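You operate a simulated robot arm through the tools that you are given. There is no shell and no other tool.

You are at the controls of a simulated two-armed robot. One attempt, no reset.

TASK
Feed the silver wads marked 50 mm and 110 mm, squash three times and tie the bale.
Fine: latch the door of the waste press first; wait out each throw; the other wads stay.

Only the result counts: the job must be done as asked and must still hold three seconds after the hand-in. Knocking over, shifting, dropping, spilling or breaking anything else fails it.

THE ROBOT
Two 7-joint arms with fingered hands on one trunk that stands fixed in place. Base frame: the origin is at the foot of the trunk, x ahead of it, y to its left, z up. Lengths are in mm, angles in degrees, forces in N, time in s.
The left shoulder is at [200, 135, 1070], the right one opposite. Each reaches about 885 mm from its shoulder. Payload 4 kg a hand.
The tool frame of a hand sits at the grasp point between the pads (the TCP): z along the fingers, y along the line on which they close. The tips reach 25 mm beyond it. The gripper opens to 88 mm; its body begins 29 mm behind the TCP. The gripper is a hand of 4 fingers: y runs from the thumb to the fingers, the wrist lies at [-13, -106, -174] in the tool frame.
Orientation is told as [roll, pitch, yaw] about the base's x, y, z axes, in that order, counted from this pose: with the fingers straight down and the wrist toward the robot, the tool's x, y and z point along [0, 1, 0], [1, 0, 0] and [0, 0, -1] of the base frame.

THE INTERFACE
- The arms move only by the tool servo_tool. It takes "left_rows", "right_rows" or both (then of equal length, played together; a hand with none holds still); each is a list of rows, each a list of 2 entries, a list of its own where there are three numbers: the shift along the tool's x, y, z in mm, then the turn, a rotation vector about the tool's x, y, z in degrees. In form: [[[x, y, z], [rx, ry, rz]], ...]. A call has 1 to 20 rows; each row is the pose to reach, as a shift and turn from the pose commanded when the call began, along the tool's axes at that moment. Rows are played at 5 a second. More than 50 mm and 8.6 degrees between two rows, and nothing of the call is played. Where a pose cannot be reached the arm comes as near as it can. A force on the tool above 40 N (or 10 N above the force at the start of the call, whichever is more), or a blocked arm, ends the call early, and 0.2 s more pass. In this call time passes only in rows, and 0.2 s behind the last. The reply holds the time, the measured pose of the TCP, the force on the tool along the base axes, the opening and the grip force, in the units named above and with some noise, with the torque about the TCP (base axes, N m) and any sound that the robot's microphone picked up.
- Cameras (640 x 400 px; columns grow to the right, rows downward): "scene" is now at [136.2, -42.1, 1665.1]; the picture's right is [-0.54, -0.84, 0.00], its down [-0.61, 0.39, -0.69] and it looks along [0.58, -0.37, -0.73] (base axes); focal length 214 px, centre (320, 200). "left" rides on the left gripper at [-64, -83, -98] in its tool frame; the picture's right is [-0.62, -0.37, 0.69], its down [0.71, -0.63, 0.30] and it looks along [0.32, 0.68, 0.65] (tool axes); focal length 265 px, centre (320, 200). "right" rides on the right gripper at [64, -83, -98] in its tool frame; the picture's right is [-0.62, 0.37, -0.69], its down [-0.71, -0.63, 0.30] and it looks along [-0.32, 0.68, 0.65] (tool axes); focal length 265 px, centre (320, 200).
- grab_frame(camera): a new picture of that camera. It takes no simulated time.
- slide_trunk(by): slides the trunk up (or, below 0, down) by that many mm; the arms and the scene camera ride with it, the base frame stays. It gives what a move gives, with no picture.
- finger_targets(index, middle, ring, thumb_bend, thumb_turn, hand): sets how far each is bent, from 0 (flat) to 1 (curled in); at 0.3 the hand is open as for a grip, at 0.7 the pads meet at the TCP. One left out holds its place. A second passes; each finger stops where it meets its share of the squeeze, and holds until it gets a number again. It is the only way to open and close the hand. It gives what a move gives, with no picture; readings hold the bend of each and the force on the fingers (four entries, about 0 where the hand has none), thumb and palm. thumb_turn goes from beside the hand (0) to across from the fingers (1), as for a grip.
- pan_tilt(pan, tilt): turns the head with the scene camera to pan (to the left, within 97 degrees either way) and tilt (down, from -29 to 69), counted from straight ahead of the robot. It gives what a move gives.
- locate(camera, pixels): for up to 12 pixels [column, row] of the newest picture of that camera ("zoom" is the newest enlarged one), the place [x, y, z] in the base frame of the surface seen there, good to about 2 mm, but the place of the scene camera against the robot may be out by one fixed shift of up to 12 mm in any direction. It takes no simulated time.
- zoom(camera, box): a new picture of the part [left, top, right, bottom] of that camera's present view, enlarged. It takes no simulated time.
- sign_off(): hands the job in; it is judged then, once.

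Open the grippers and draw the arms clear of the work before you hand the job in, unless the task says otherwise.

The tools are called after "Emit:" as name(argument=value, ...) on one line, values as JSON. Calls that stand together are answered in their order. servo_tool: Moves the arms, as the interface text tells. Its arguments: {"type":"object","properties":{"left_rows":{"type":"array","items":{"type":"array"}},"right_rows":{"type":"array","items":{"type":"array"}}},"required":[]} The other tools are called the same way: slide_trunk (by) moves the trunk up or down; finger_targets (index, middle, ring, thumb_bend, thumb_turn, hand) moves the fingers one by one; pan_tilt (pan, tilt) turns the head that bears the scene camera; grab_frame (camera) takes a picture; locate (camera, pixels) gives the place of the surface under pixels of a picture; zoom (camera, box) takes an enlarged picture of a part of a camera's view; sign_off () hands the job in.

At the start:

```text
clock: 0.0
left_tool_pos: [493.1, 219.5, 1357.2]
left_tool_rot: [0.1, 0.0, 0.0]
left_wrist_force: [0.5, -0.1, -1.0]
left_ft_torque: [-0.01, -0.01, 0.04]
left_gripper_width: 87.7
left_finger_force: 0.0
left_shape: jaw
left_bend: [0.3, 0.3, 0.3, 0.3, 0.98]
left_finger forces: [0.0, 0.0, 0.0, 0.0, 0.0, 0.0]
right_tool_pos: [480.8, -237.4, 1344.5]
right_tool_rot: [0.0, -0.1, -0.1]
right_wrist_force: [0.2, -0.5, -0.7]
right_ft_torque: [0.01, 0.0, 0.0]
right_gripper_width: 87.4
right_finger_force: 0.0
right_shape: jaw
right_bend: [0.3, 0.3, 0.3, 0.3, 0.98]
right_finger forces: [0.0, 0.0, 0.0, 0.1, 0.0, 0.0]
trunk travel left (down, up): [-675.0, 95.0]
head pan, tilt (commanded): [-32.5, 46.6]
```

scene: 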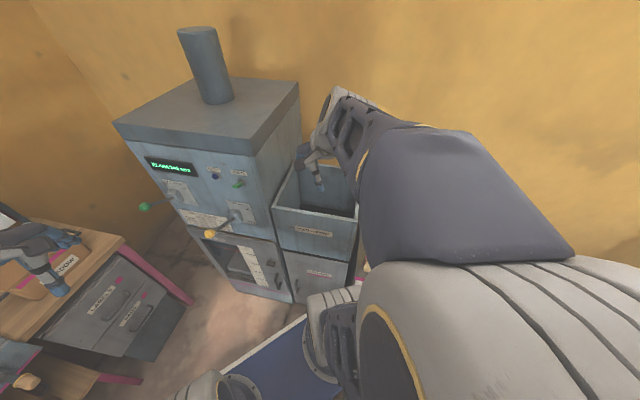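
right: 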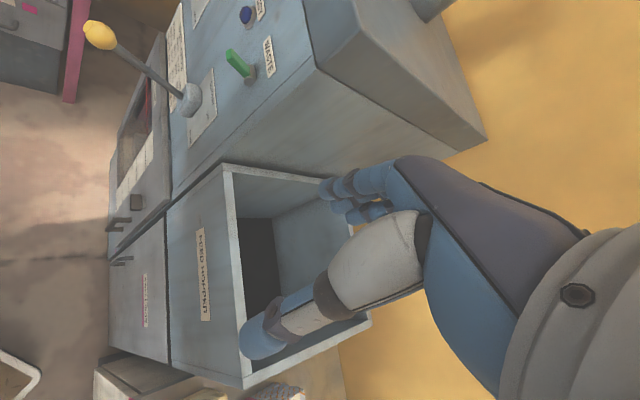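
left: 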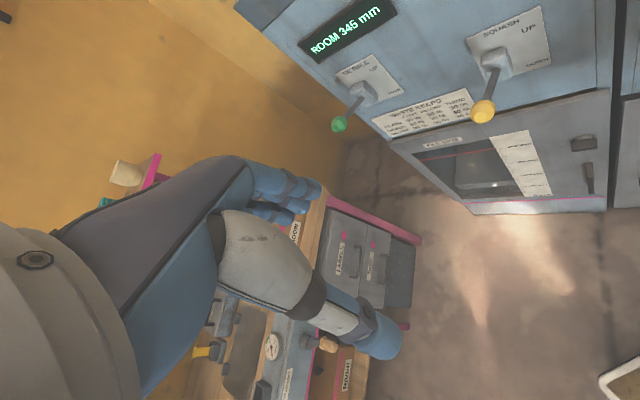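

The scene shows a press with a display, levers and a feed hopper at about (320,200). I zoom on the press front to read the labels.

Emit:
zoom(camera="left", box=[230, 0, 640, 220])

Emit:
zoom(camera="scene", box=[120, 120, 380, 320])

Emit:
zoom(camera="right", box=[80, 0, 400, 200])

Emit:
zoom(camera="right", box=[80, 180, 400, 400])

```text
1.56 times, centred on (435, 110) of left
```

zoom: 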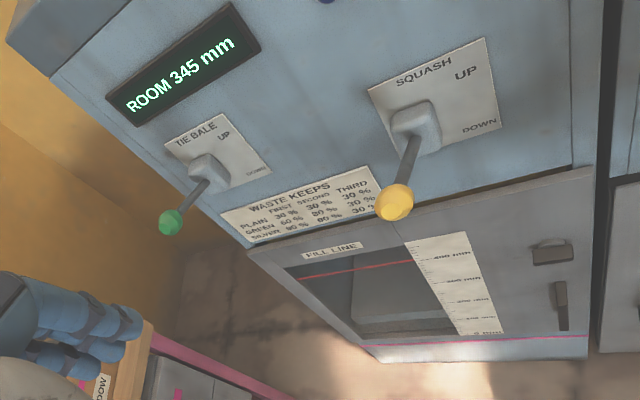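

```text
2.00 times, centred on (250, 220) of scene
```

zoom: 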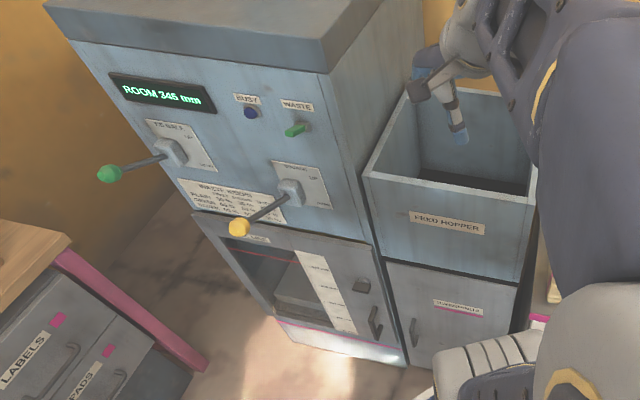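

```text
2.00 times, centred on (240, 100) of right
```

zoom: 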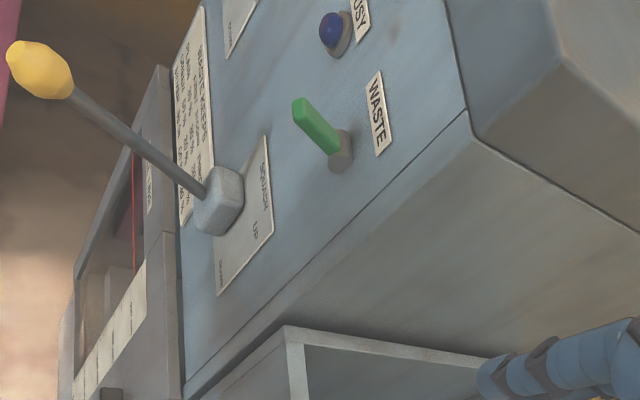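

```text
1.82 times, centred on (240, 290) of right
```

zoom: 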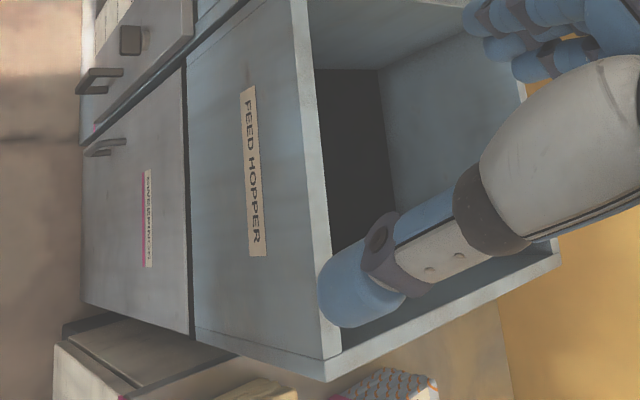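

The wads are not in view yet; I turn the head to look right and left.

Emit:
pan_tilt(pan=-75, tilt=45)

Emit:
grab_frame(camera="scene")

Emit:
pan_tilt(pan=0, tilt=45)

Emit:
grab_frame(camera="scene")

Emit:
pan_tilt(pan=45, tilt=45)

Emit:
grab_frame(camera="scene")

```text
clock: 1.1
left_tool_pos: [492.9, 219.5, 1356.4]
left_tool_rot: [0.0, 0.0, 0.0]
left_wrist_force: [-0.4, -0.8, 0.0]
left_ft_torque: [-0.03, -0.02, -0.01]
left_gripper_width: 87.5
left_finger_force: 0.2
left_shape: jaw
left_bend: [0.3, 0.3, 0.3, 0.3, 0.98]
left_finger forces: [0.1, 0.0, 0.1, 0.0, 0.0, 0.0]
right_tool_pos: [480.6, -236.8, 1344.3]
right_tool_rot: [-0.1, 0.0, -0.1]
right_wrist_force: [-0.3, 0.1, -0.6]
right_ft_torque: [0.01, -0.01, -0.01]
right_gripper_width: 87.7
right_finger_force: 0.2
right_shape: jaw
right_bend: [0.3, 0.3, 0.3, 0.3, 0.98]
right_finger forces: [0.0, 0.0, 0.0, 0.0, 0.1, 0.0]
trunk travel left (down, up): [-675.0, 95.0]
head pan, tilt (commanded): [-75.0, 45.0]
```

```text
taken
```

scene: 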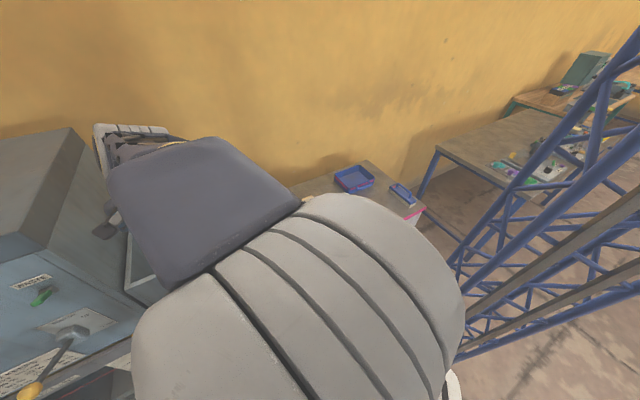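

```text
clock: 2.6
left_tool_pos: [491.9, 219.8, 1357.7]
left_tool_rot: [0.0, 0.0, -0.1]
left_wrist_force: [-0.5, 0.2, -0.1]
left_ft_torque: [0.01, 0.01, 0.0]
left_gripper_width: 87.7
left_finger_force: 0.1
left_shape: jaw
left_bend: [0.3, 0.3, 0.3, 0.3, 0.98]
left_finger forces: [0.0, 0.1, 0.0, 0.0, 0.0, 0.1]
right_tool_pos: [480.1, -237.9, 1344.5]
right_tool_rot: [0.0, 0.0, -0.2]
right_wrist_force: [0.6, -0.1, 0.5]
right_ft_torque: [0.0, 0.01, -0.01]
right_gripper_width: 87.5
right_finger_force: 0.2
right_shape: jaw
right_bend: [0.3, 0.3, 0.3, 0.3, 0.98]
right_finger forces: [0.0, 0.0, 0.0, 0.0, 0.0, 0.0]
trunk travel left (down, up): [-675.0, 95.0]
head pan, tilt (commanded): [0.0, 45.0]
```

```text
taken
```

scene: 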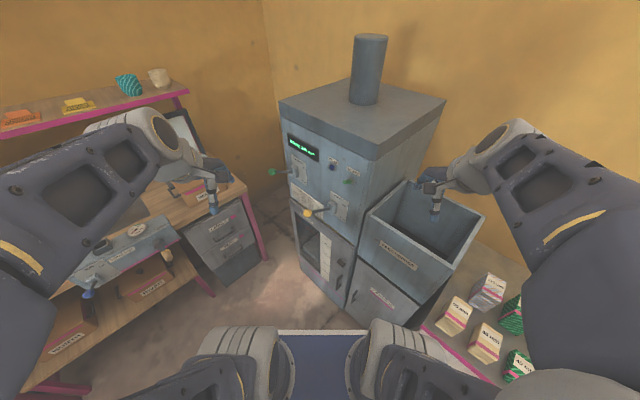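

```text
clock: 3.7
left_tool_pos: [492.5, 218.7, 1356.4]
left_tool_rot: [0.0, 0.0, 0.0]
left_wrist_force: [-0.6, -0.2, 0.4]
left_ft_torque: [-0.01, 0.01, -0.01]
left_gripper_width: 87.8
left_finger_force: 0.0
left_shape: jaw
left_bend: [0.3, 0.3, 0.3, 0.3, 0.98]
left_finger forces: [0.1, 0.0, 0.0, 0.1, 0.1, 0.0]
right_tool_pos: [480.0, -237.8, 1343.7]
right_tool_rot: [0.0, 0.0, -0.1]
right_wrist_force: [-0.3, 0.5, -0.1]
right_ft_torque: [0.01, 0.01, -0.02]
right_gripper_width: 87.7
right_finger_force: 0.0
right_shape: jaw
right_bend: [0.3, 0.3, 0.3, 0.3, 0.98]
right_finger forces: [0.1, 0.0, 0.0, 0.1, 0.0, 0.0]
trunk travel left (down, up): [-675.0, 95.0]
head pan, tilt (commanded): [45.0, 45.0]
```

```text
taken
```

scene: 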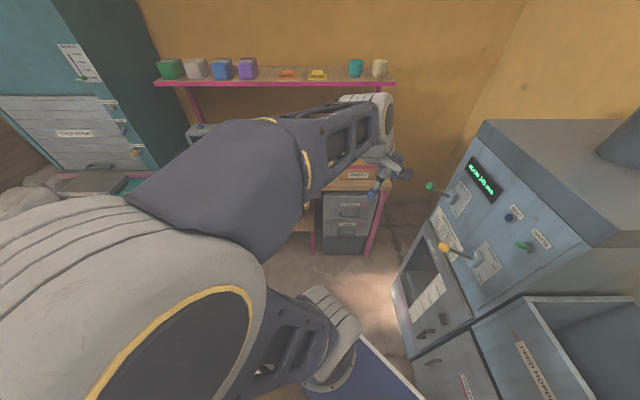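

Wads stand on a table at right around (470,330) in the straight-ahead view. I look there with more tilt.

Emit:
pan_tilt(pan=-18, tilt=58)

Emit:
grab_frame(camera="scene")

Emit:
zoom(camera="scene", box=[320, 160, 560, 360])

```text
clock: 5.0
left_tool_pos: [494.7, 219.1, 1357.8]
left_tool_rot: [0.0, 0.0, 0.0]
left_wrist_force: [-0.1, -0.6, 0.4]
left_ft_torque: [-0.01, -0.01, -0.03]
left_gripper_width: 87.6
left_finger_force: 0.2
left_shape: jaw
left_bend: [0.3, 0.3, 0.3, 0.3, 0.98]
left_finger forces: [0.0, 0.1, 0.0, 0.0, 0.1, 0.1]
right_tool_pos: [481.1, -236.8, 1344.5]
right_tool_rot: [0.0, 0.1, -0.2]
right_wrist_force: [-0.6, 0.0, 0.4]
right_ft_torque: [0.0, 0.0, 0.02]
right_gripper_width: 87.8
right_finger_force: 0.0
right_shape: jaw
right_bend: [0.3, 0.3, 0.3, 0.3, 0.98]
right_finger forces: [0.1, 0.0, 0.0, 0.0, 0.0, 0.1]
trunk travel left (down, up): [-675.0, 95.0]
head pan, tilt (commanded): [-18.0, 58.0]
```

```text
taken
```

scene: 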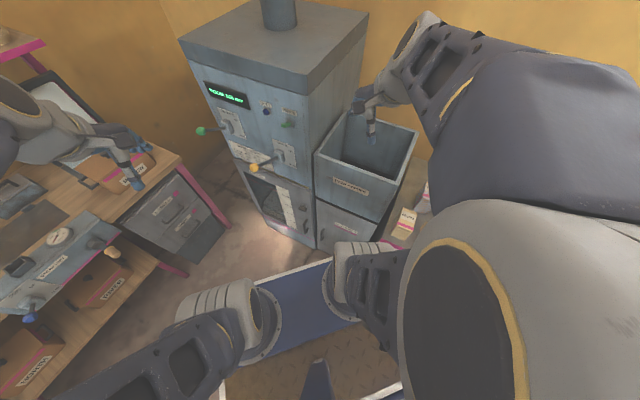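

```text
2.00 times, centred on (440, 260) of scene
```

zoom: 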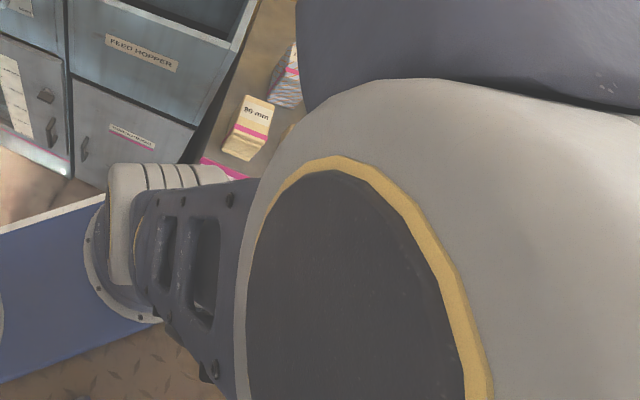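

The right arm hides the table here; the pan 0 view was better, so I go back there and zoom in on the wads and the press.

Emit:
pan_tilt(pan=2, tilt=50)

Emit:
grab_frame(camera="scene")

Emit:
zoom(camera="scene", box=[400, 230, 560, 370])

Emit:
zoom(camera="scene", box=[260, 110, 400, 220])

Emit:
zoom(camera="scene", box=[280, 160, 440, 300])

```text
clock: 5.8
left_tool_pos: [492.8, 218.7, 1357.3]
left_tool_rot: [0.0, 0.0, 0.0]
left_wrist_force: [-0.5, -0.8, 0.9]
left_ft_torque: [0.02, 0.0, -0.02]
left_gripper_width: 87.8
left_finger_force: 0.0
left_shape: jaw
left_bend: [0.3, 0.3, 0.3, 0.3, 0.98]
left_finger forces: [0.0, 0.0, 0.0, 0.0, 0.0, 0.0]
right_tool_pos: [479.8, -237.1, 1344.7]
right_tool_rot: [0.0, 0.0, 0.0]
right_wrist_force: [-0.2, -0.1, -0.4]
right_ft_torque: [0.0, 0.01, 0.01]
right_gripper_width: 87.6
right_finger_force: 0.0
right_shape: jaw
right_bend: [0.3, 0.3, 0.3, 0.3, 0.98]
right_finger forces: [0.0, 0.0, 0.0, 0.0, 0.0, 0.0]
trunk travel left (down, up): [-675.0, 95.0]
head pan, tilt (commanded): [2.0, 50.0]
```

```text
taken
```

scene: 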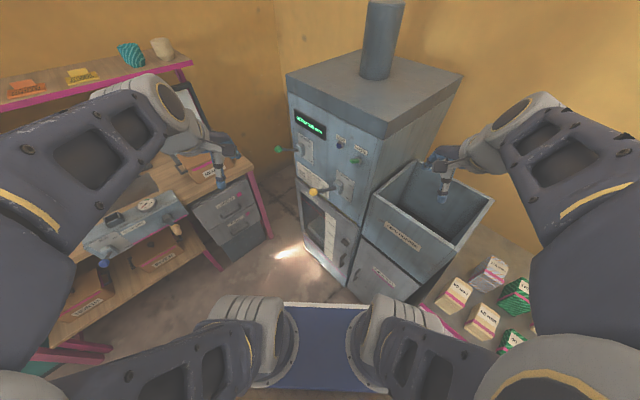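

```text
2.86 times, centred on (480, 300) of scene
```

zoom: 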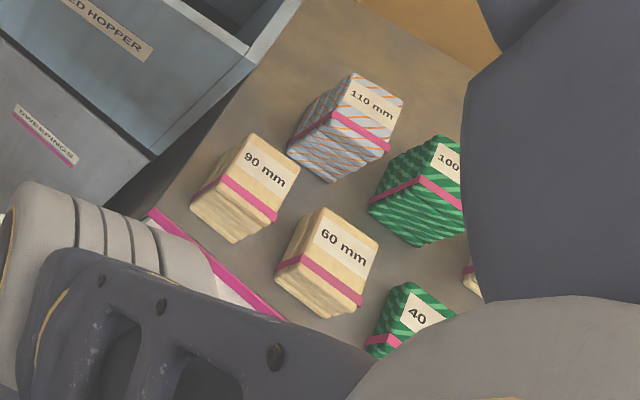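

```text
3.64 times, centred on (330, 165) of scene
```

zoom: 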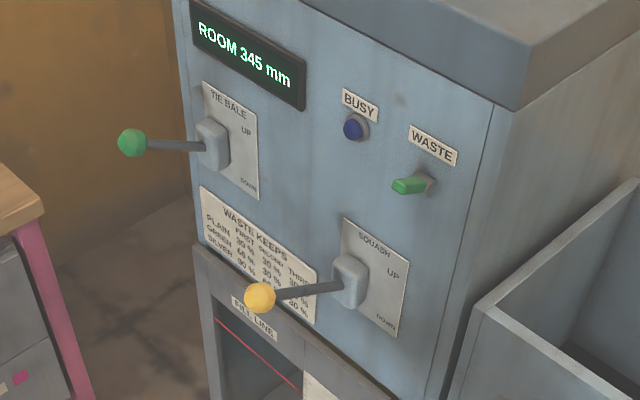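

```text
2.86 times, centred on (360, 230) of scene
```

zoom: 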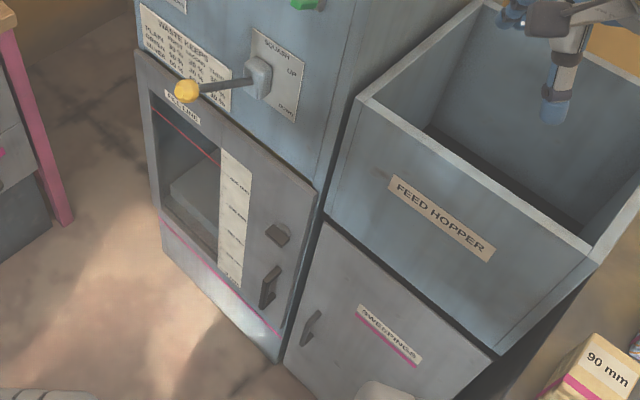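

I locate the wads' tops, hopper corners, lever knobs, and door latch in the present scene view.

Emit:
locate(camera="scene", pixels=[[278, 149], [304, 152], [313, 192], [342, 189], [356, 160], [344, 142], [357, 243], [354, 260], [369, 193], [486, 199], [456, 250], [405, 162]])

Emit:
locate(camera="zoom", pixels=[[278, 235], [269, 287], [310, 327], [185, 91], [260, 80], [225, 270], [150, 100], [290, 235], [400, 350], [500, 345], [640, 200], [610, 370]])

Emit:
zoom(camera="scene", box=[320, 200, 400, 290])

Emit:
zoom(camera="scene", box=[420, 240, 540, 360])

```text
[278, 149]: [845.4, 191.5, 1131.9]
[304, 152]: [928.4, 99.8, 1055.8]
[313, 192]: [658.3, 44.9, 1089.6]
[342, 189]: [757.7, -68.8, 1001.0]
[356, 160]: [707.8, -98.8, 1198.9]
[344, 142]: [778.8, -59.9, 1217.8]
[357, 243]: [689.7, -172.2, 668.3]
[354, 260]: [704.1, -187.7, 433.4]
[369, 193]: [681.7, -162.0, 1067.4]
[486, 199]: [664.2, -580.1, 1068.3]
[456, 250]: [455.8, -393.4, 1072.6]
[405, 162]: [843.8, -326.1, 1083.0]
```

```text
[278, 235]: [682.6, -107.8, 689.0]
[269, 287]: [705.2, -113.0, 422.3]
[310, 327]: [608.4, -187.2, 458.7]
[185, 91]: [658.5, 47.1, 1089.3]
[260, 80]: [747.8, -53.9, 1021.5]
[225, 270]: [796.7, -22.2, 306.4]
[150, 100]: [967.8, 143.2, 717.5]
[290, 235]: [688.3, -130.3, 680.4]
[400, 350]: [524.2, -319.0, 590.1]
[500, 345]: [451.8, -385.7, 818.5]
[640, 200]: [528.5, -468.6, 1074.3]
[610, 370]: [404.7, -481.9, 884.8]
```

```text
4.44 times, centred on (360, 245) of scene
```

zoom: 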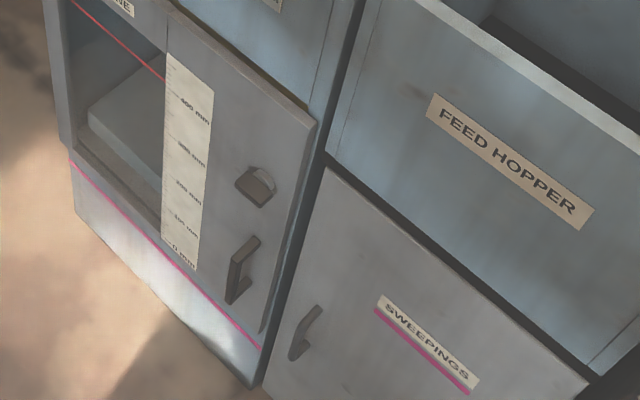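

```text
3.33 times, centred on (480, 300) of scene
```

zoom: 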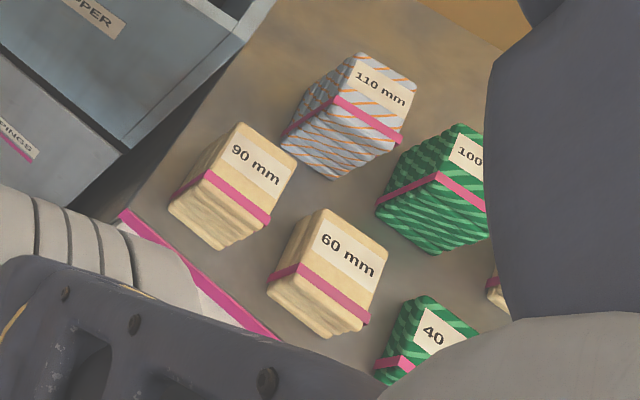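

I need a closer look at the WASTE knob, the keeps table, and the door latch.

Emit:
zoom(camera="right", box=[210, 0, 290, 90])

Emit:
zoom(camera="left", box=[365, 70, 485, 150])

Emit:
zoom(camera="left", box=[400, 110, 620, 220])

Emit:
zoom(camera="right", box=[90, 140, 220, 290])

Emit:
zoom(camera="scene", box=[325, 125, 375, 175])

```text
4.44 times, centred on (250, 45) of right
```

zoom: 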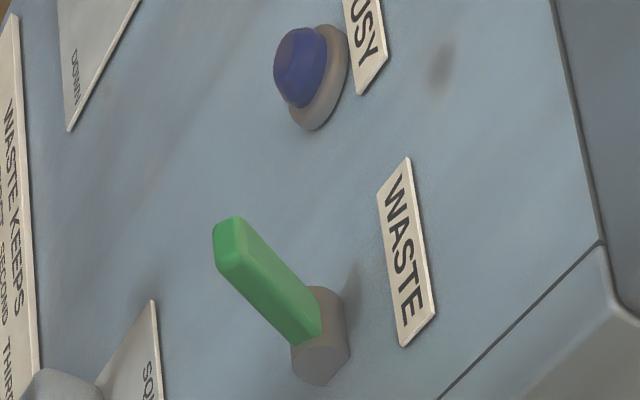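

```text
5.00 times, centred on (425, 110) of left
```

zoom: 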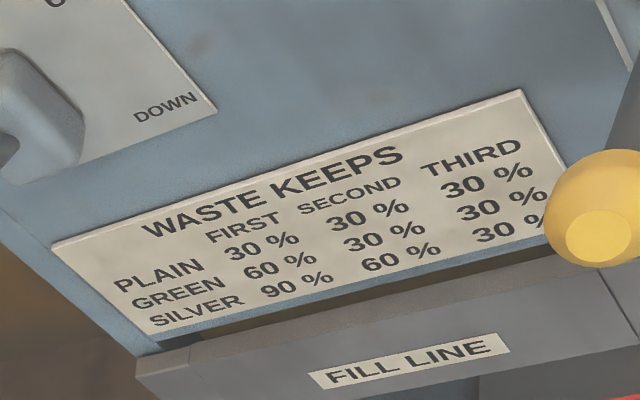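

```text
2.91 times, centred on (510, 165) of left
```

zoom: 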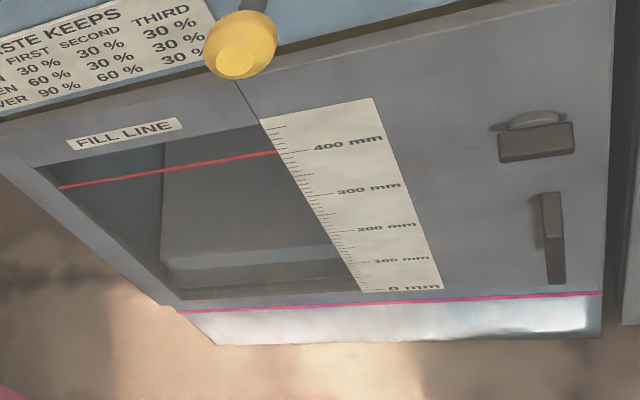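

```text
2.67 times, centred on (155, 215) of right
```

zoom: 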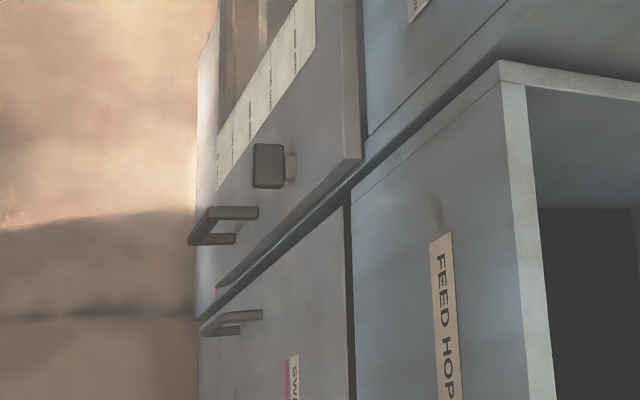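

```text
8.00 times, centred on (350, 150) of scene
```

zoom: 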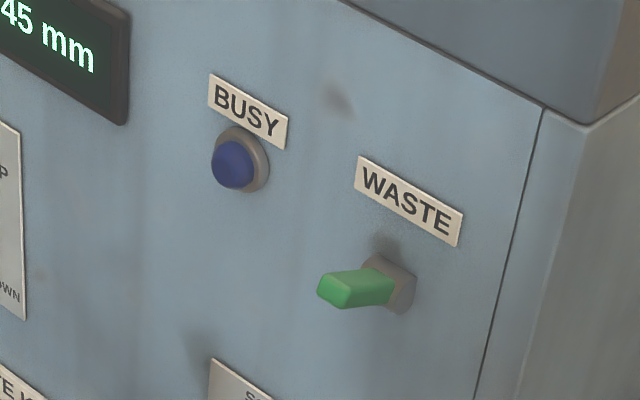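

Same points in wrist cameras allow calibrating the scene camera's shift. I locate the yellow knob, green knob, WASTE toggle, latch and hopper corners with the wrist cameras.

Emit:
grab_frame(camera="right")

Emit:
grab_frame(camera="left")

Emit:
locate(camera="left", pixels=[[483, 111], [338, 124], [583, 143], [588, 178], [604, 92], [600, 205], [395, 145], [475, 212], [340, 30], [490, 60], [360, 90], [440, 145]])

Emit:
locate(camera="right", pixels=[[100, 35], [190, 98], [236, 62], [246, 15], [136, 202], [228, 168], [245, 380], [340, 180], [365, 315], [110, 258], [168, 355], [262, 70]])

Emit:
locate(camera="scene", pixels=[[313, 192], [278, 149], [360, 240], [348, 183], [338, 196]])

```text
taken
```

right: 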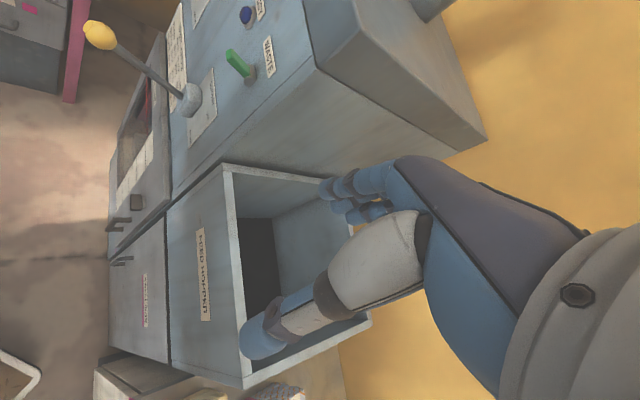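

```text
taken
```

left: 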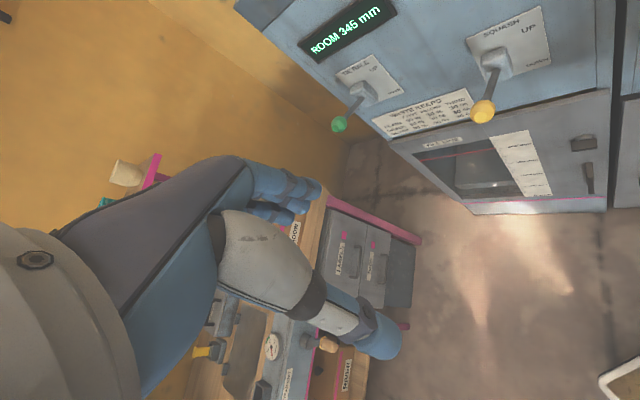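

```text
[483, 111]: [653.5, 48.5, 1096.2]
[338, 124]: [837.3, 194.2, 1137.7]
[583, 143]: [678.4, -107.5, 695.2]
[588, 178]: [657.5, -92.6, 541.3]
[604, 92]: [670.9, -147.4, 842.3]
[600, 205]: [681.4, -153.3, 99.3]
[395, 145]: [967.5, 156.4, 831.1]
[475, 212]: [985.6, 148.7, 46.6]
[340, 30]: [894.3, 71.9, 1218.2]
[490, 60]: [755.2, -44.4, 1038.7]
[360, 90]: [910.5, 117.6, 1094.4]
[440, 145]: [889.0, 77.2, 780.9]
```

```text
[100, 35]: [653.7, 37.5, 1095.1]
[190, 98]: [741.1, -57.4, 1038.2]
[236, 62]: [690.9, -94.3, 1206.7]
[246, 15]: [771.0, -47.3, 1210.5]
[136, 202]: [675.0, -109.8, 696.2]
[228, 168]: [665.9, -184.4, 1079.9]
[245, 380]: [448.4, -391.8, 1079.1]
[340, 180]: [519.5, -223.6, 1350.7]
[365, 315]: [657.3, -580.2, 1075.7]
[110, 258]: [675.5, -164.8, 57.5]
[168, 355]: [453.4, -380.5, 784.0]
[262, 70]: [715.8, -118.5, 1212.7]
```

```text
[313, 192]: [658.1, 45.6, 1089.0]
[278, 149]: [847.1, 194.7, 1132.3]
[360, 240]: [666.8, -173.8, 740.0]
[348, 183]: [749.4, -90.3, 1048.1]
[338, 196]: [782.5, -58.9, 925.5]
```

The scene camera reads about (+6, 0, -7) off from the wrist cameras. Now I check if the door stands ajar: locating points on the panel and across the door in the left picture.

Emit:
locate(camera="left", pixels=[[270, 25], [420, 40], [560, 70], [590, 30], [420, 105], [405, 148], [510, 128], [560, 115], [600, 110], [530, 190], [560, 170], [600, 160]])

Emit:
zoom(camera="left", box=[540, 80, 640, 220])

Emit:
locate(camera="zoom", pixels=[[300, 100], [300, 300], [230, 220], [330, 220], [350, 280], [350, 120]])

```text
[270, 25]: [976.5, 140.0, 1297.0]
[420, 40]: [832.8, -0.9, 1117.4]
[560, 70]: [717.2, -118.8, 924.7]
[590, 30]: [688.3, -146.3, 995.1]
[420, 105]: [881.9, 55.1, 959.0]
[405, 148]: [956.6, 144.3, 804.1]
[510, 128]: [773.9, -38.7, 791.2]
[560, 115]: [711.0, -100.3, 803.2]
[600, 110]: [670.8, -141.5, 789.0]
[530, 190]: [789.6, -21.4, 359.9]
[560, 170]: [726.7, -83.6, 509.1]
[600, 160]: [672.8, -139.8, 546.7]
```

```text
2.86 times, centred on (590, 150) of left
```

zoom: 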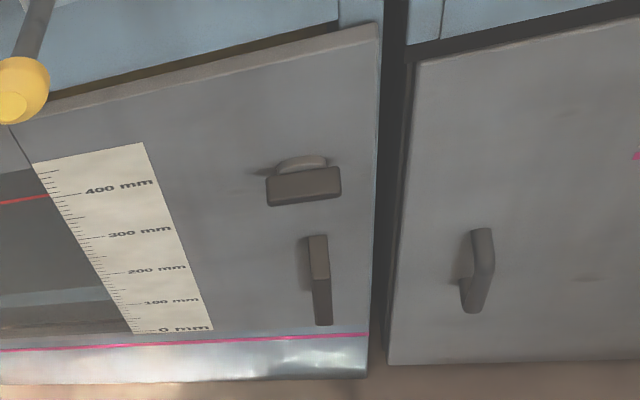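

```text
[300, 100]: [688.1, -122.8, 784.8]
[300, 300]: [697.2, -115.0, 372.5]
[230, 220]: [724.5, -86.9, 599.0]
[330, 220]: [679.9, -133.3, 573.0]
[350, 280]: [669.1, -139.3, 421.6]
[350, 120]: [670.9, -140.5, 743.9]
```

The door sits flush and parallel, 16 mm ahead of the panel, so it's closed and only the latch knob needs working. I locate obstacles (bench corner, blue plate, table edge) to plan arm paths.

Emit:
locate(camera="scene", pixels=[[255, 160], [235, 145], [200, 195], [272, 236], [330, 340], [370, 308], [280, 308], [185, 215], [110, 250], [150, 205], [420, 310], [520, 250]])

Emit:
locate(camera="left", pixels=[[572, 140], [595, 143], [590, 138], [583, 150], [590, 165], [590, 192]])

```text
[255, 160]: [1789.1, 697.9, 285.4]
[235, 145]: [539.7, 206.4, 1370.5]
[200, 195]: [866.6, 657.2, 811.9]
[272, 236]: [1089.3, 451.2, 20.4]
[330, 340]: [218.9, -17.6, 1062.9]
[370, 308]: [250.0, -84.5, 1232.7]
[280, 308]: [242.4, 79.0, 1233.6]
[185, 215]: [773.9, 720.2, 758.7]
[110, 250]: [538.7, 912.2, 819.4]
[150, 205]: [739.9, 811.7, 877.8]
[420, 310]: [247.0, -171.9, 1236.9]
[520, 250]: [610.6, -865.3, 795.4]
```

```text
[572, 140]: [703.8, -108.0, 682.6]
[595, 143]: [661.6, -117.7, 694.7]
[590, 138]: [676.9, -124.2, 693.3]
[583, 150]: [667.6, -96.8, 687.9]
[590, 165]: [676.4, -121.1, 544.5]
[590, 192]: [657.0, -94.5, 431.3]
```

The space before the door is free (bench lies at y>600). I move the left hand out and down in front of the press, still fingers-down, keeping clear of the levers at [654,43,1095] and [840,194,1137].

Emit:
servo_tool(left_rows=[[[8, 20, 40], [0, 0, 0]], [[16, 40, 80], [0, 0, 0]], [[24, 60, 120], [0, 0, 0]], [[32, 80, 160], [-8, 0, 0]], [[40, 100, 200], [-16, 0, 0]], [[40, 100, 230], [-24, 0, 0]], [[40, 100, 260], [-32, 0, 0]], [[40, 100, 290], [-40, 0, 0]], [[40, 100, 320], [-48, 0, 0]], [[40, 100, 350], [-56, 0, 0]], [[40, 100, 380], [-64, 0, 0]], [[40, 100, 410], [-72, 0, 0]], [[40, 100, 440], [-80, 0, 0]], [[40, 100, 470], [-88, 0, 0]], [[40, 100, 500], [-90, 0, 0]]])

Emit:
grab_frame(camera="left")

Emit:
grab_frame(camera="scene")

```text
clock: 9.0
left_tool_pos: [698.5, 369.1, 814.7]
left_tool_rot: [-0.4, -88.7, 0.5]
left_wrist_force: [-0.1, -1.4, -0.3]
left_ft_torque: [-0.01, 0.04, -0.01]
left_gripper_width: 88.2
left_finger_force: 0.0
left_shape: jaw
left_bend: [0.3, 0.3, 0.3, 0.3, 0.98]
left_finger forces: [0.1, 0.0, 0.1, 0.0, 0.1, 0.1]
left hand out of reach, approached as far as the arm can: row 6, 7, 8, 10, 11, 12, 13, 14, 15
right_tool_pos: [481.5, -238.3, 1344.5]
right_tool_rot: [0.0, 0.1, 0.0]
right_wrist_force: [0.0, -0.5, 0.9]
right_ft_torque: [0.05, 0.01, 0.0]
right_gripper_width: 87.5
right_finger_force: 0.1
right_shape: jaw
right_bend: [0.3, 0.3, 0.3, 0.3, 0.98]
right_finger forces: [0.0, 0.0, 0.1, 0.0, 0.0, 0.1]
trunk travel left (down, up): [-675.0, 95.0]
head pan, tilt (commanded): [2.0, 50.0]
```

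```text
taken
```

left: 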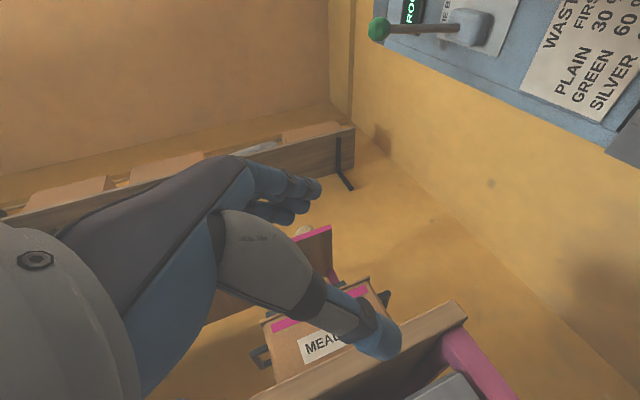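

```text
taken
```

scene: 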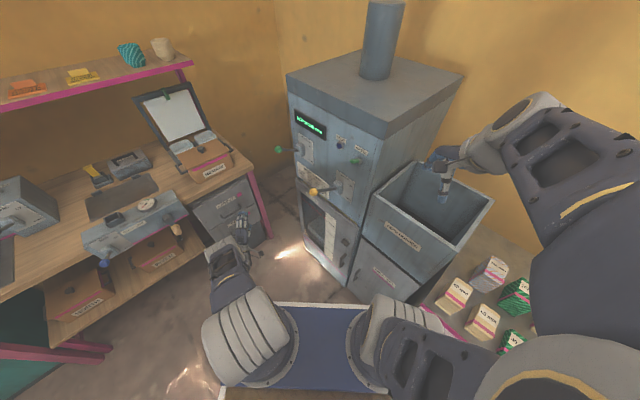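

The arm deviated to [698,369,815] for reach, but it's clear of everything. Now I yaw the hand by -45° towards the press door and bring it toward the front of the door in a partial move to learn what the commanded reference is.

Emit:
servo_tool(left_rows=[[[-25, -8, -10], [0, -7.5, 0]], [[-50, -16, -20], [0, -15, 0]], [[-75, -24, -30], [0, -22.5, 0]], [[-100, -32, -40], [0, -30, 0]], [[-125, -40, -50], [0, -37.5, 0]], [[-150, -48, -60], [0, -45, 0]]])

Emit:
grab_frame(camera="left")

```text
clock: 10.4
left_tool_pos: [694.6, 208.9, 819.0]
left_tool_rot: [-10.6, -88.0, -30.3]
left_wrist_force: [-0.5, 0.8, 0.2]
left_ft_torque: [0.04, 0.0, 0.0]
left_gripper_width: 88.0
left_finger_force: 0.1
left_shape: jaw
left_bend: [0.3, 0.3, 0.3, 0.3, 0.98]
left_finger forces: [0.0, 0.0, 0.1, 0.1, 0.0, 0.0]
left hand out of reach, approached as far as the arm can: row 1, 2, 3, 4, 5, 6
right_tool_pos: [479.5, -236.9, 1344.8]
right_tool_rot: [-0.1, 0.0, 0.0]
right_wrist_force: [0.0, -0.2, 0.1]
right_ft_torque: [-0.01, -0.04, 0.02]
right_gripper_width: 87.9
right_finger_force: 0.1
right_shape: jaw
right_bend: [0.3, 0.3, 0.3, 0.3, 0.98]
right_finger forces: [0.0, 0.1, 0.0, 0.0, 0.1, 0.0]
trunk travel left (down, up): [-675.0, 95.0]
head pan, tilt (commanded): [2.0, 50.0]
```

```text
taken
```

left: 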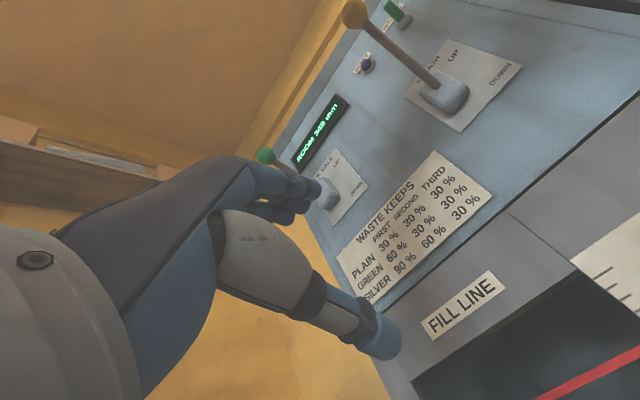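

Reach is limited by the wrist bend; lowering the trunk should make the forearm more level. I check the right arm's elbow location versus the wad table first.

Emit:
locate(camera="scene", pixels=[[520, 110], [620, 150], [560, 240], [600, 330], [520, 380], [450, 160], [500, 275], [455, 285], [480, 310], [515, 290], [510, 335], [440, 300]])

Emit:
zoom(camera="scene", box=[400, 220, 560, 360])

```text
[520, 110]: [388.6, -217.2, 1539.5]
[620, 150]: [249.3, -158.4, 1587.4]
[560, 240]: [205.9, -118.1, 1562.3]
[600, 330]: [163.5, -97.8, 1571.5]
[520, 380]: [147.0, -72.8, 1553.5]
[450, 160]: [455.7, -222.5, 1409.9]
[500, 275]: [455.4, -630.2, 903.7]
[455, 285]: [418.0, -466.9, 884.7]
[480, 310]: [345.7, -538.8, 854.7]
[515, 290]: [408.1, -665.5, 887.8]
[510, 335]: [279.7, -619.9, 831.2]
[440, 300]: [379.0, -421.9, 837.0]
```

```text
2.86 times, centred on (480, 290) of scene
```

zoom: 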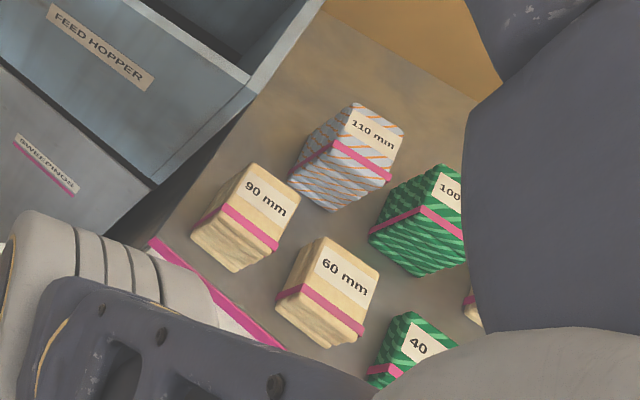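

The right arm is well above and in front of the hopper and the table (x<480, y>-260), so lowering is safe. I lower the trunk 300 mm.

Emit:
slide_trunk(by=-300)

Emit:
grab_frame(camera="scene")

Emit:
grab_frame(camera="left")

Emit:
grab_frame(camera="right")

```text
clock: 13.4
left_tool_pos: [694.7, 208.3, 518.5]
left_tool_rot: [-11.5, -87.9, -29.3]
left_wrist_force: [-0.6, 0.2, 0.3]
left_ft_torque: [0.01, 0.0, 0.0]
left_gripper_width: 87.9
left_finger_force: 0.0
left_shape: jaw
left_bend: [0.3, 0.3, 0.3, 0.3, 0.98]
left_finger forces: [0.1, 0.0, 0.0, 0.1, 0.0, 0.1]
right_tool_pos: [479.9, -237.1, 1043.0]
right_tool_rot: [0.0, -0.1, -0.2]
right_wrist_force: [0.6, 0.6, 0.2]
right_ft_torque: [0.0, -0.03, 0.0]
right_gripper_width: 87.5
right_finger_force: 0.1
right_shape: jaw
right_bend: [0.3, 0.3, 0.3, 0.3, 0.98]
right_finger forces: [0.0, 0.0, 0.0, 0.0, 0.0, 0.1]
trunk travel left (down, up): [-375.0, 395.0]
head pan, tilt (commanded): [2.0, 50.0]
```

```text
taken
```

scene: 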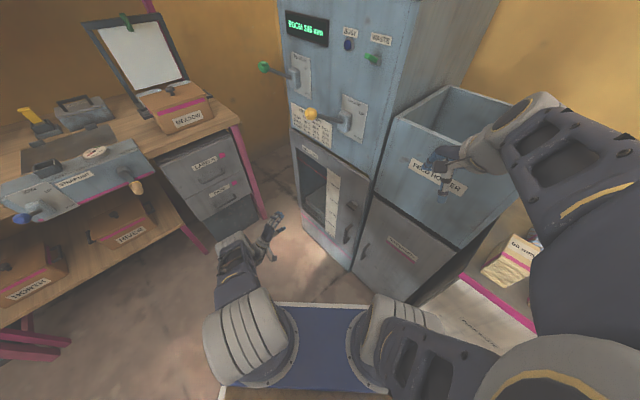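

```text
taken
```

left: 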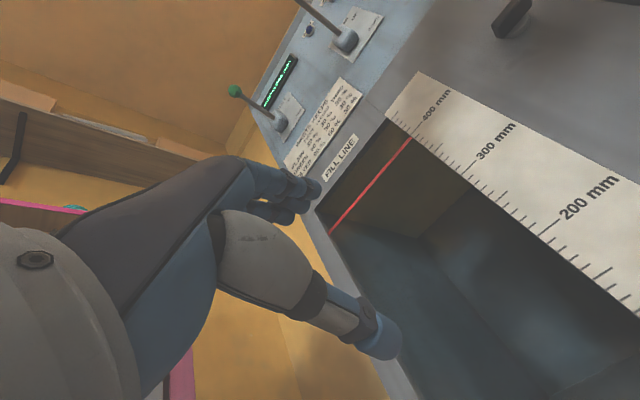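

```text
taken
```

right: 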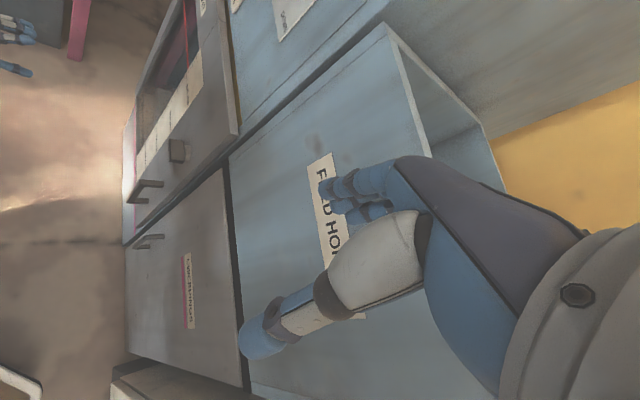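

The left hand is at [694,208,518], pointing at the door. I move it up 175 mm and sideways along the door toward the latch side, staying away from the door.

Emit:
servo_tool(left_rows=[[[-20, 30, 0], [0, 0, 0]], [[-40, 60, 0], [0, 0, 0]], [[-60, 90, 0], [0, 0, 0]], [[-80, 120, 0], [0, 0, 0]], [[-100, 150, 0], [0, 0, 0]], [[-120, 175, 0], [0, 0, 0]]])

Emit:
grab_frame(camera="left")

```text
clock: 14.8
left_tool_pos: [735.5, 193.8, 680.2]
left_tool_rot: [-22.7, -87.8, -18.8]
left_wrist_force: [-0.6, -0.1, -0.5]
left_ft_torque: [0.01, -0.01, 0.0]
left_gripper_width: 87.8
left_finger_force: 0.0
left_shape: jaw
left_bend: [0.3, 0.3, 0.3, 0.3, 0.98]
left_finger forces: [0.0, 0.0, 0.1, 0.1, 0.0, 0.0]
left hand out of reach, approached as far as the arm can: row 1, 2, 3, 4, 5, 6
right_tool_pos: [481.1, -237.6, 1044.8]
right_tool_rot: [0.0, 0.0, 0.0]
right_wrist_force: [0.8, 0.1, -0.2]
right_ft_torque: [-0.01, -0.03, -0.03]
right_gripper_width: 87.8
right_finger_force: 0.0
right_shape: jaw
right_bend: [0.3, 0.3, 0.3, 0.3, 0.98]
right_finger forces: [0.1, 0.1, 0.0, 0.1, 0.1, 0.0]
trunk travel left (down, up): [-375.0, 395.0]
head pan, tilt (commanded): [2.0, 50.0]
```

```text
taken
```

left: 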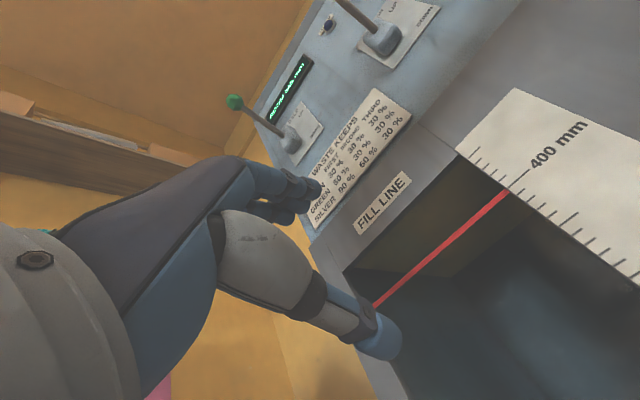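

The arm approached a virtual target too near the shoulder. I roll the hand 90° about its pointing axis (fingers to the right, thumb left), which puts the wrist to the left, and shift a bit outward to a more reachable spot.

Emit:
servo_tool(left_rows=[[[6, 1, 10], [0, 0, 8.2]], [[12, 2, 20], [0, 0, 16.4]], [[18, 3, 30], [0, 0, 24.6]], [[24, 4, 40], [0, 0, 32.8]], [[30, 5, 50], [0, 0, 41]], [[36, 6, 60], [0, 0, 49.2]], [[42, 7, 70], [0, 0, 57.4]], [[48, 8, 80], [0, 0, 65.6]], [[54, 9, 85], [0, 0, 73.8]], [[60, 10, 85], [0, 0, 82]], [[66, 10, 85], [0, 0, 90]]])

Emit:
grab_frame(camera="left")

Emit:
grab_frame(camera="scene")

```text
clock: 17.2
left_tool_pos: [884.4, 189.7, 809.1]
left_tool_rot: [81.9, -14.4, -129.9]
left_wrist_force: [-0.6, 0.3, 0.0]
left_ft_torque: [0.02, -0.02, 0.01]
left_gripper_width: 87.7
left_finger_force: 0.2
left_shape: jaw
left_bend: [0.3, 0.3, 0.3, 0.3, 0.98]
left_finger forces: [0.1, 0.0, 0.0, 0.0, 0.0, 0.0]
left hand out of reach, approached as far as the arm can: row 1, 2, 3, 4, 5, 6, 7, 8, 9, 10, 11
right_tool_pos: [481.5, -236.7, 1044.6]
right_tool_rot: [0.1, -0.1, 0.0]
right_wrist_force: [0.0, 0.9, 0.3]
right_ft_torque: [0.01, 0.03, 0.0]
right_gripper_width: 87.6
right_finger_force: 0.0
right_shape: jaw
right_bend: [0.3, 0.3, 0.3, 0.3, 0.98]
right_finger forces: [0.0, 0.0, 0.0, 0.0, 0.0, 0.1]
trunk travel left (down, up): [-375.0, 395.0]
head pan, tilt (commanded): [2.0, 50.0]
```

```text
taken
```

left: 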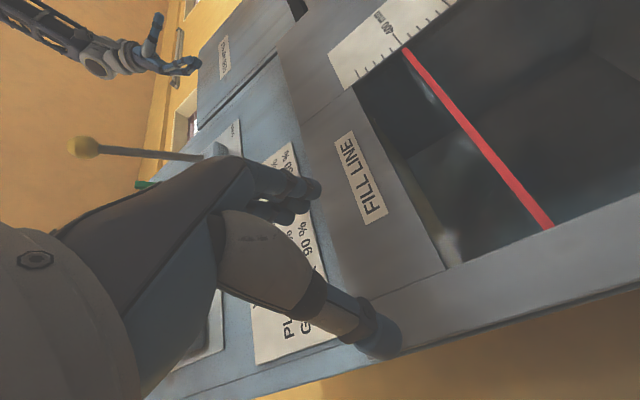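

```text
taken
```

scene: 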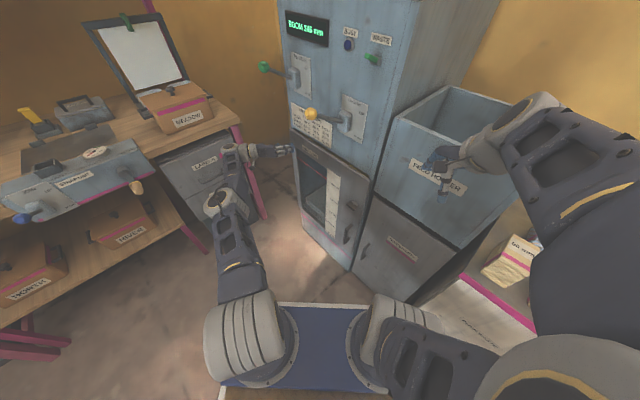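

The hand is now 80 mm from the door with a poor arm posture. I test the reference with a 40 mm retreat along tool z.

Emit:
servo_tool(left_rows=[[[0, 0, -20], [0, 0, 0]], [[0, 0, -40], [0, 0, 0]]])

```text
clock: 17.8
left_tool_pos: [869.9, 223.0, 811.4]
left_tool_rot: [82.1, -14.4, -130.2]
left_wrist_force: [0.4, 0.0, -0.4]
left_ft_torque: [0.0, -0.01, -0.02]
left_gripper_width: 88.0
left_finger_force: 0.0
left_shape: jaw
left_bend: [0.3, 0.3, 0.3, 0.3, 0.98]
left_finger forces: [0.0, 0.0, 0.1, 0.0, 0.1, 0.1]
left hand out of reach, approached as far as the arm can: row 1, 2
right_tool_pos: [480.2, -237.4, 1044.5]
right_tool_rot: [0.0, -0.1, 0.0]
right_wrist_force: [0.0, 0.5, -0.2]
right_ft_torque: [0.01, -0.01, -0.03]
right_gripper_width: 87.7
right_finger_force: 0.0
right_shape: jaw
right_bend: [0.3, 0.3, 0.3, 0.3, 0.98]
right_finger forces: [0.1, 0.0, 0.0, 0.0, 0.1, 0.0]
trunk travel left (down, up): [-375.0, 395.0]
head pan, tilt (commanded): [2.0, 50.0]
```

The retreat worked. I roll back -90° about the pointing axis while retreating further from the door, to return to the natural fingers-up pose.

Emit:
servo_tool(left_rows=[[[0, 0, -10], [0, 0, -8.2]], [[0, 0, -20], [0, 0, -16.4]], [[0, 0, -30], [0, 0, -24.6]], [[0, 0, -40], [0, 0, -32.8]], [[0, 0, -50], [0, 0, -41]], [[0, 0, -60], [0, 0, -49.2]], [[0, 0, -70], [0, 0, -57.4]], [[0, 0, -80], [0, 0, -65.6]], [[0, 0, -90], [0, 0, -73.8]], [[0, 0, -100], [0, 0, -82]], [[0, 0, -110], [0, 0, -90]]])

Emit:
grab_frame(camera="scene")

```text
clock: 20.4
left_tool_pos: [853.5, 341.3, 669.1]
left_tool_rot: [-34.5, -68.6, -9.8]
left_wrist_force: [-0.1, 0.0, 0.6]
left_ft_torque: [0.04, -0.03, 0.0]
left_gripper_width: 88.1
left_finger_force: 0.0
left_shape: jaw
left_bend: [0.3, 0.3, 0.3, 0.3, 0.98]
left_finger forces: [0.0, 0.1, 0.1, 0.0, 0.0, 0.0]
left hand out of reach, approached as far as the arm can: row 1, 2, 3, 4, 5, 6, 7, 8, 9, 10, 11
right_tool_pos: [481.2, -237.4, 1045.1]
right_tool_rot: [0.0, -0.1, 0.1]
right_wrist_force: [-1.1, 0.3, -1.2]
right_ft_torque: [-0.04, 0.0, 0.02]
right_gripper_width: 87.5
right_finger_force: 0.1
right_shape: jaw
right_bend: [0.3, 0.3, 0.3, 0.3, 0.98]
right_finger forces: [0.1, 0.1, 0.0, 0.0, 0.0, 0.0]
trunk travel left (down, up): [-375.0, 395.0]
head pan, tilt (commanded): [2.0, 50.0]
stopped in row 11 (left hand): the arm was blocked; the commanded pose is now the measured one
```

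```text
taken
```

scene: 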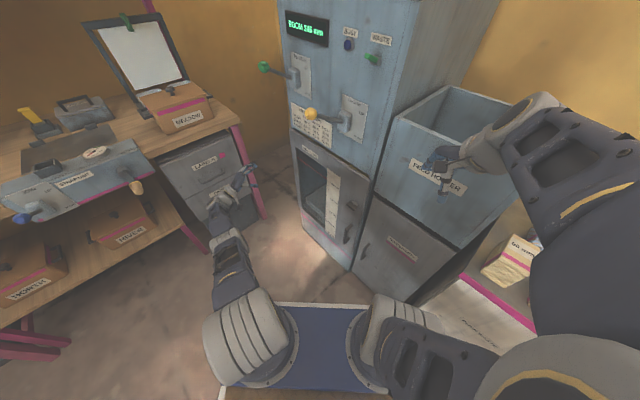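

The reference is now the measured pose [853,341,669]. I check with the left camera and locate the drawer unit nearby to see what blocked it.

Emit:
grab_frame(camera="left")

Emit:
zoom(camera="scene", box=[160, 120, 300, 260])

Emit:
locate(camera="scene", pixels=[[245, 130], [255, 165], [200, 170], [225, 200], [265, 212], [245, 172], [236, 195], [217, 215], [228, 235], [230, 280], [245, 320], [190, 250]])

```text
taken
```

left: 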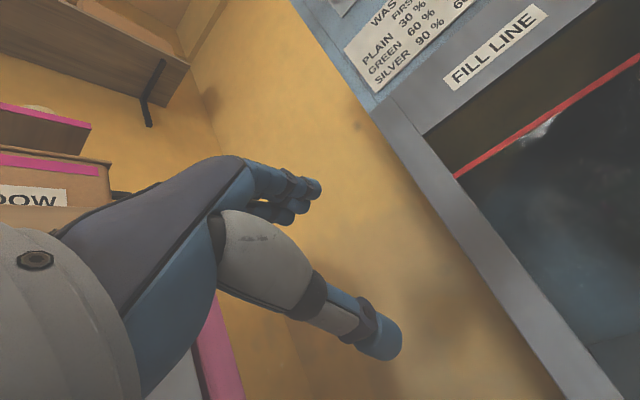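

```text
2.86 times, centred on (230, 190) of scene
```

zoom: 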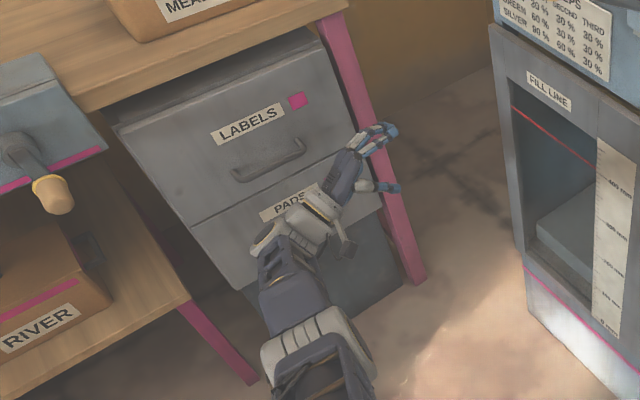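

```text
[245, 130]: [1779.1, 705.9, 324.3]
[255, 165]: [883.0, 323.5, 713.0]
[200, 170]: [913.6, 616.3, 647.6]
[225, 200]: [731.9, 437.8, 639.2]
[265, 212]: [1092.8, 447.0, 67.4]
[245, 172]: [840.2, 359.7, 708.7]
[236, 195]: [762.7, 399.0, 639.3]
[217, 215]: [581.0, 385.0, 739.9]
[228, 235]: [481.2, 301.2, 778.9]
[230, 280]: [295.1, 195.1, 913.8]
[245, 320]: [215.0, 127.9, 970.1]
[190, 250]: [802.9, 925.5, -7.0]
```

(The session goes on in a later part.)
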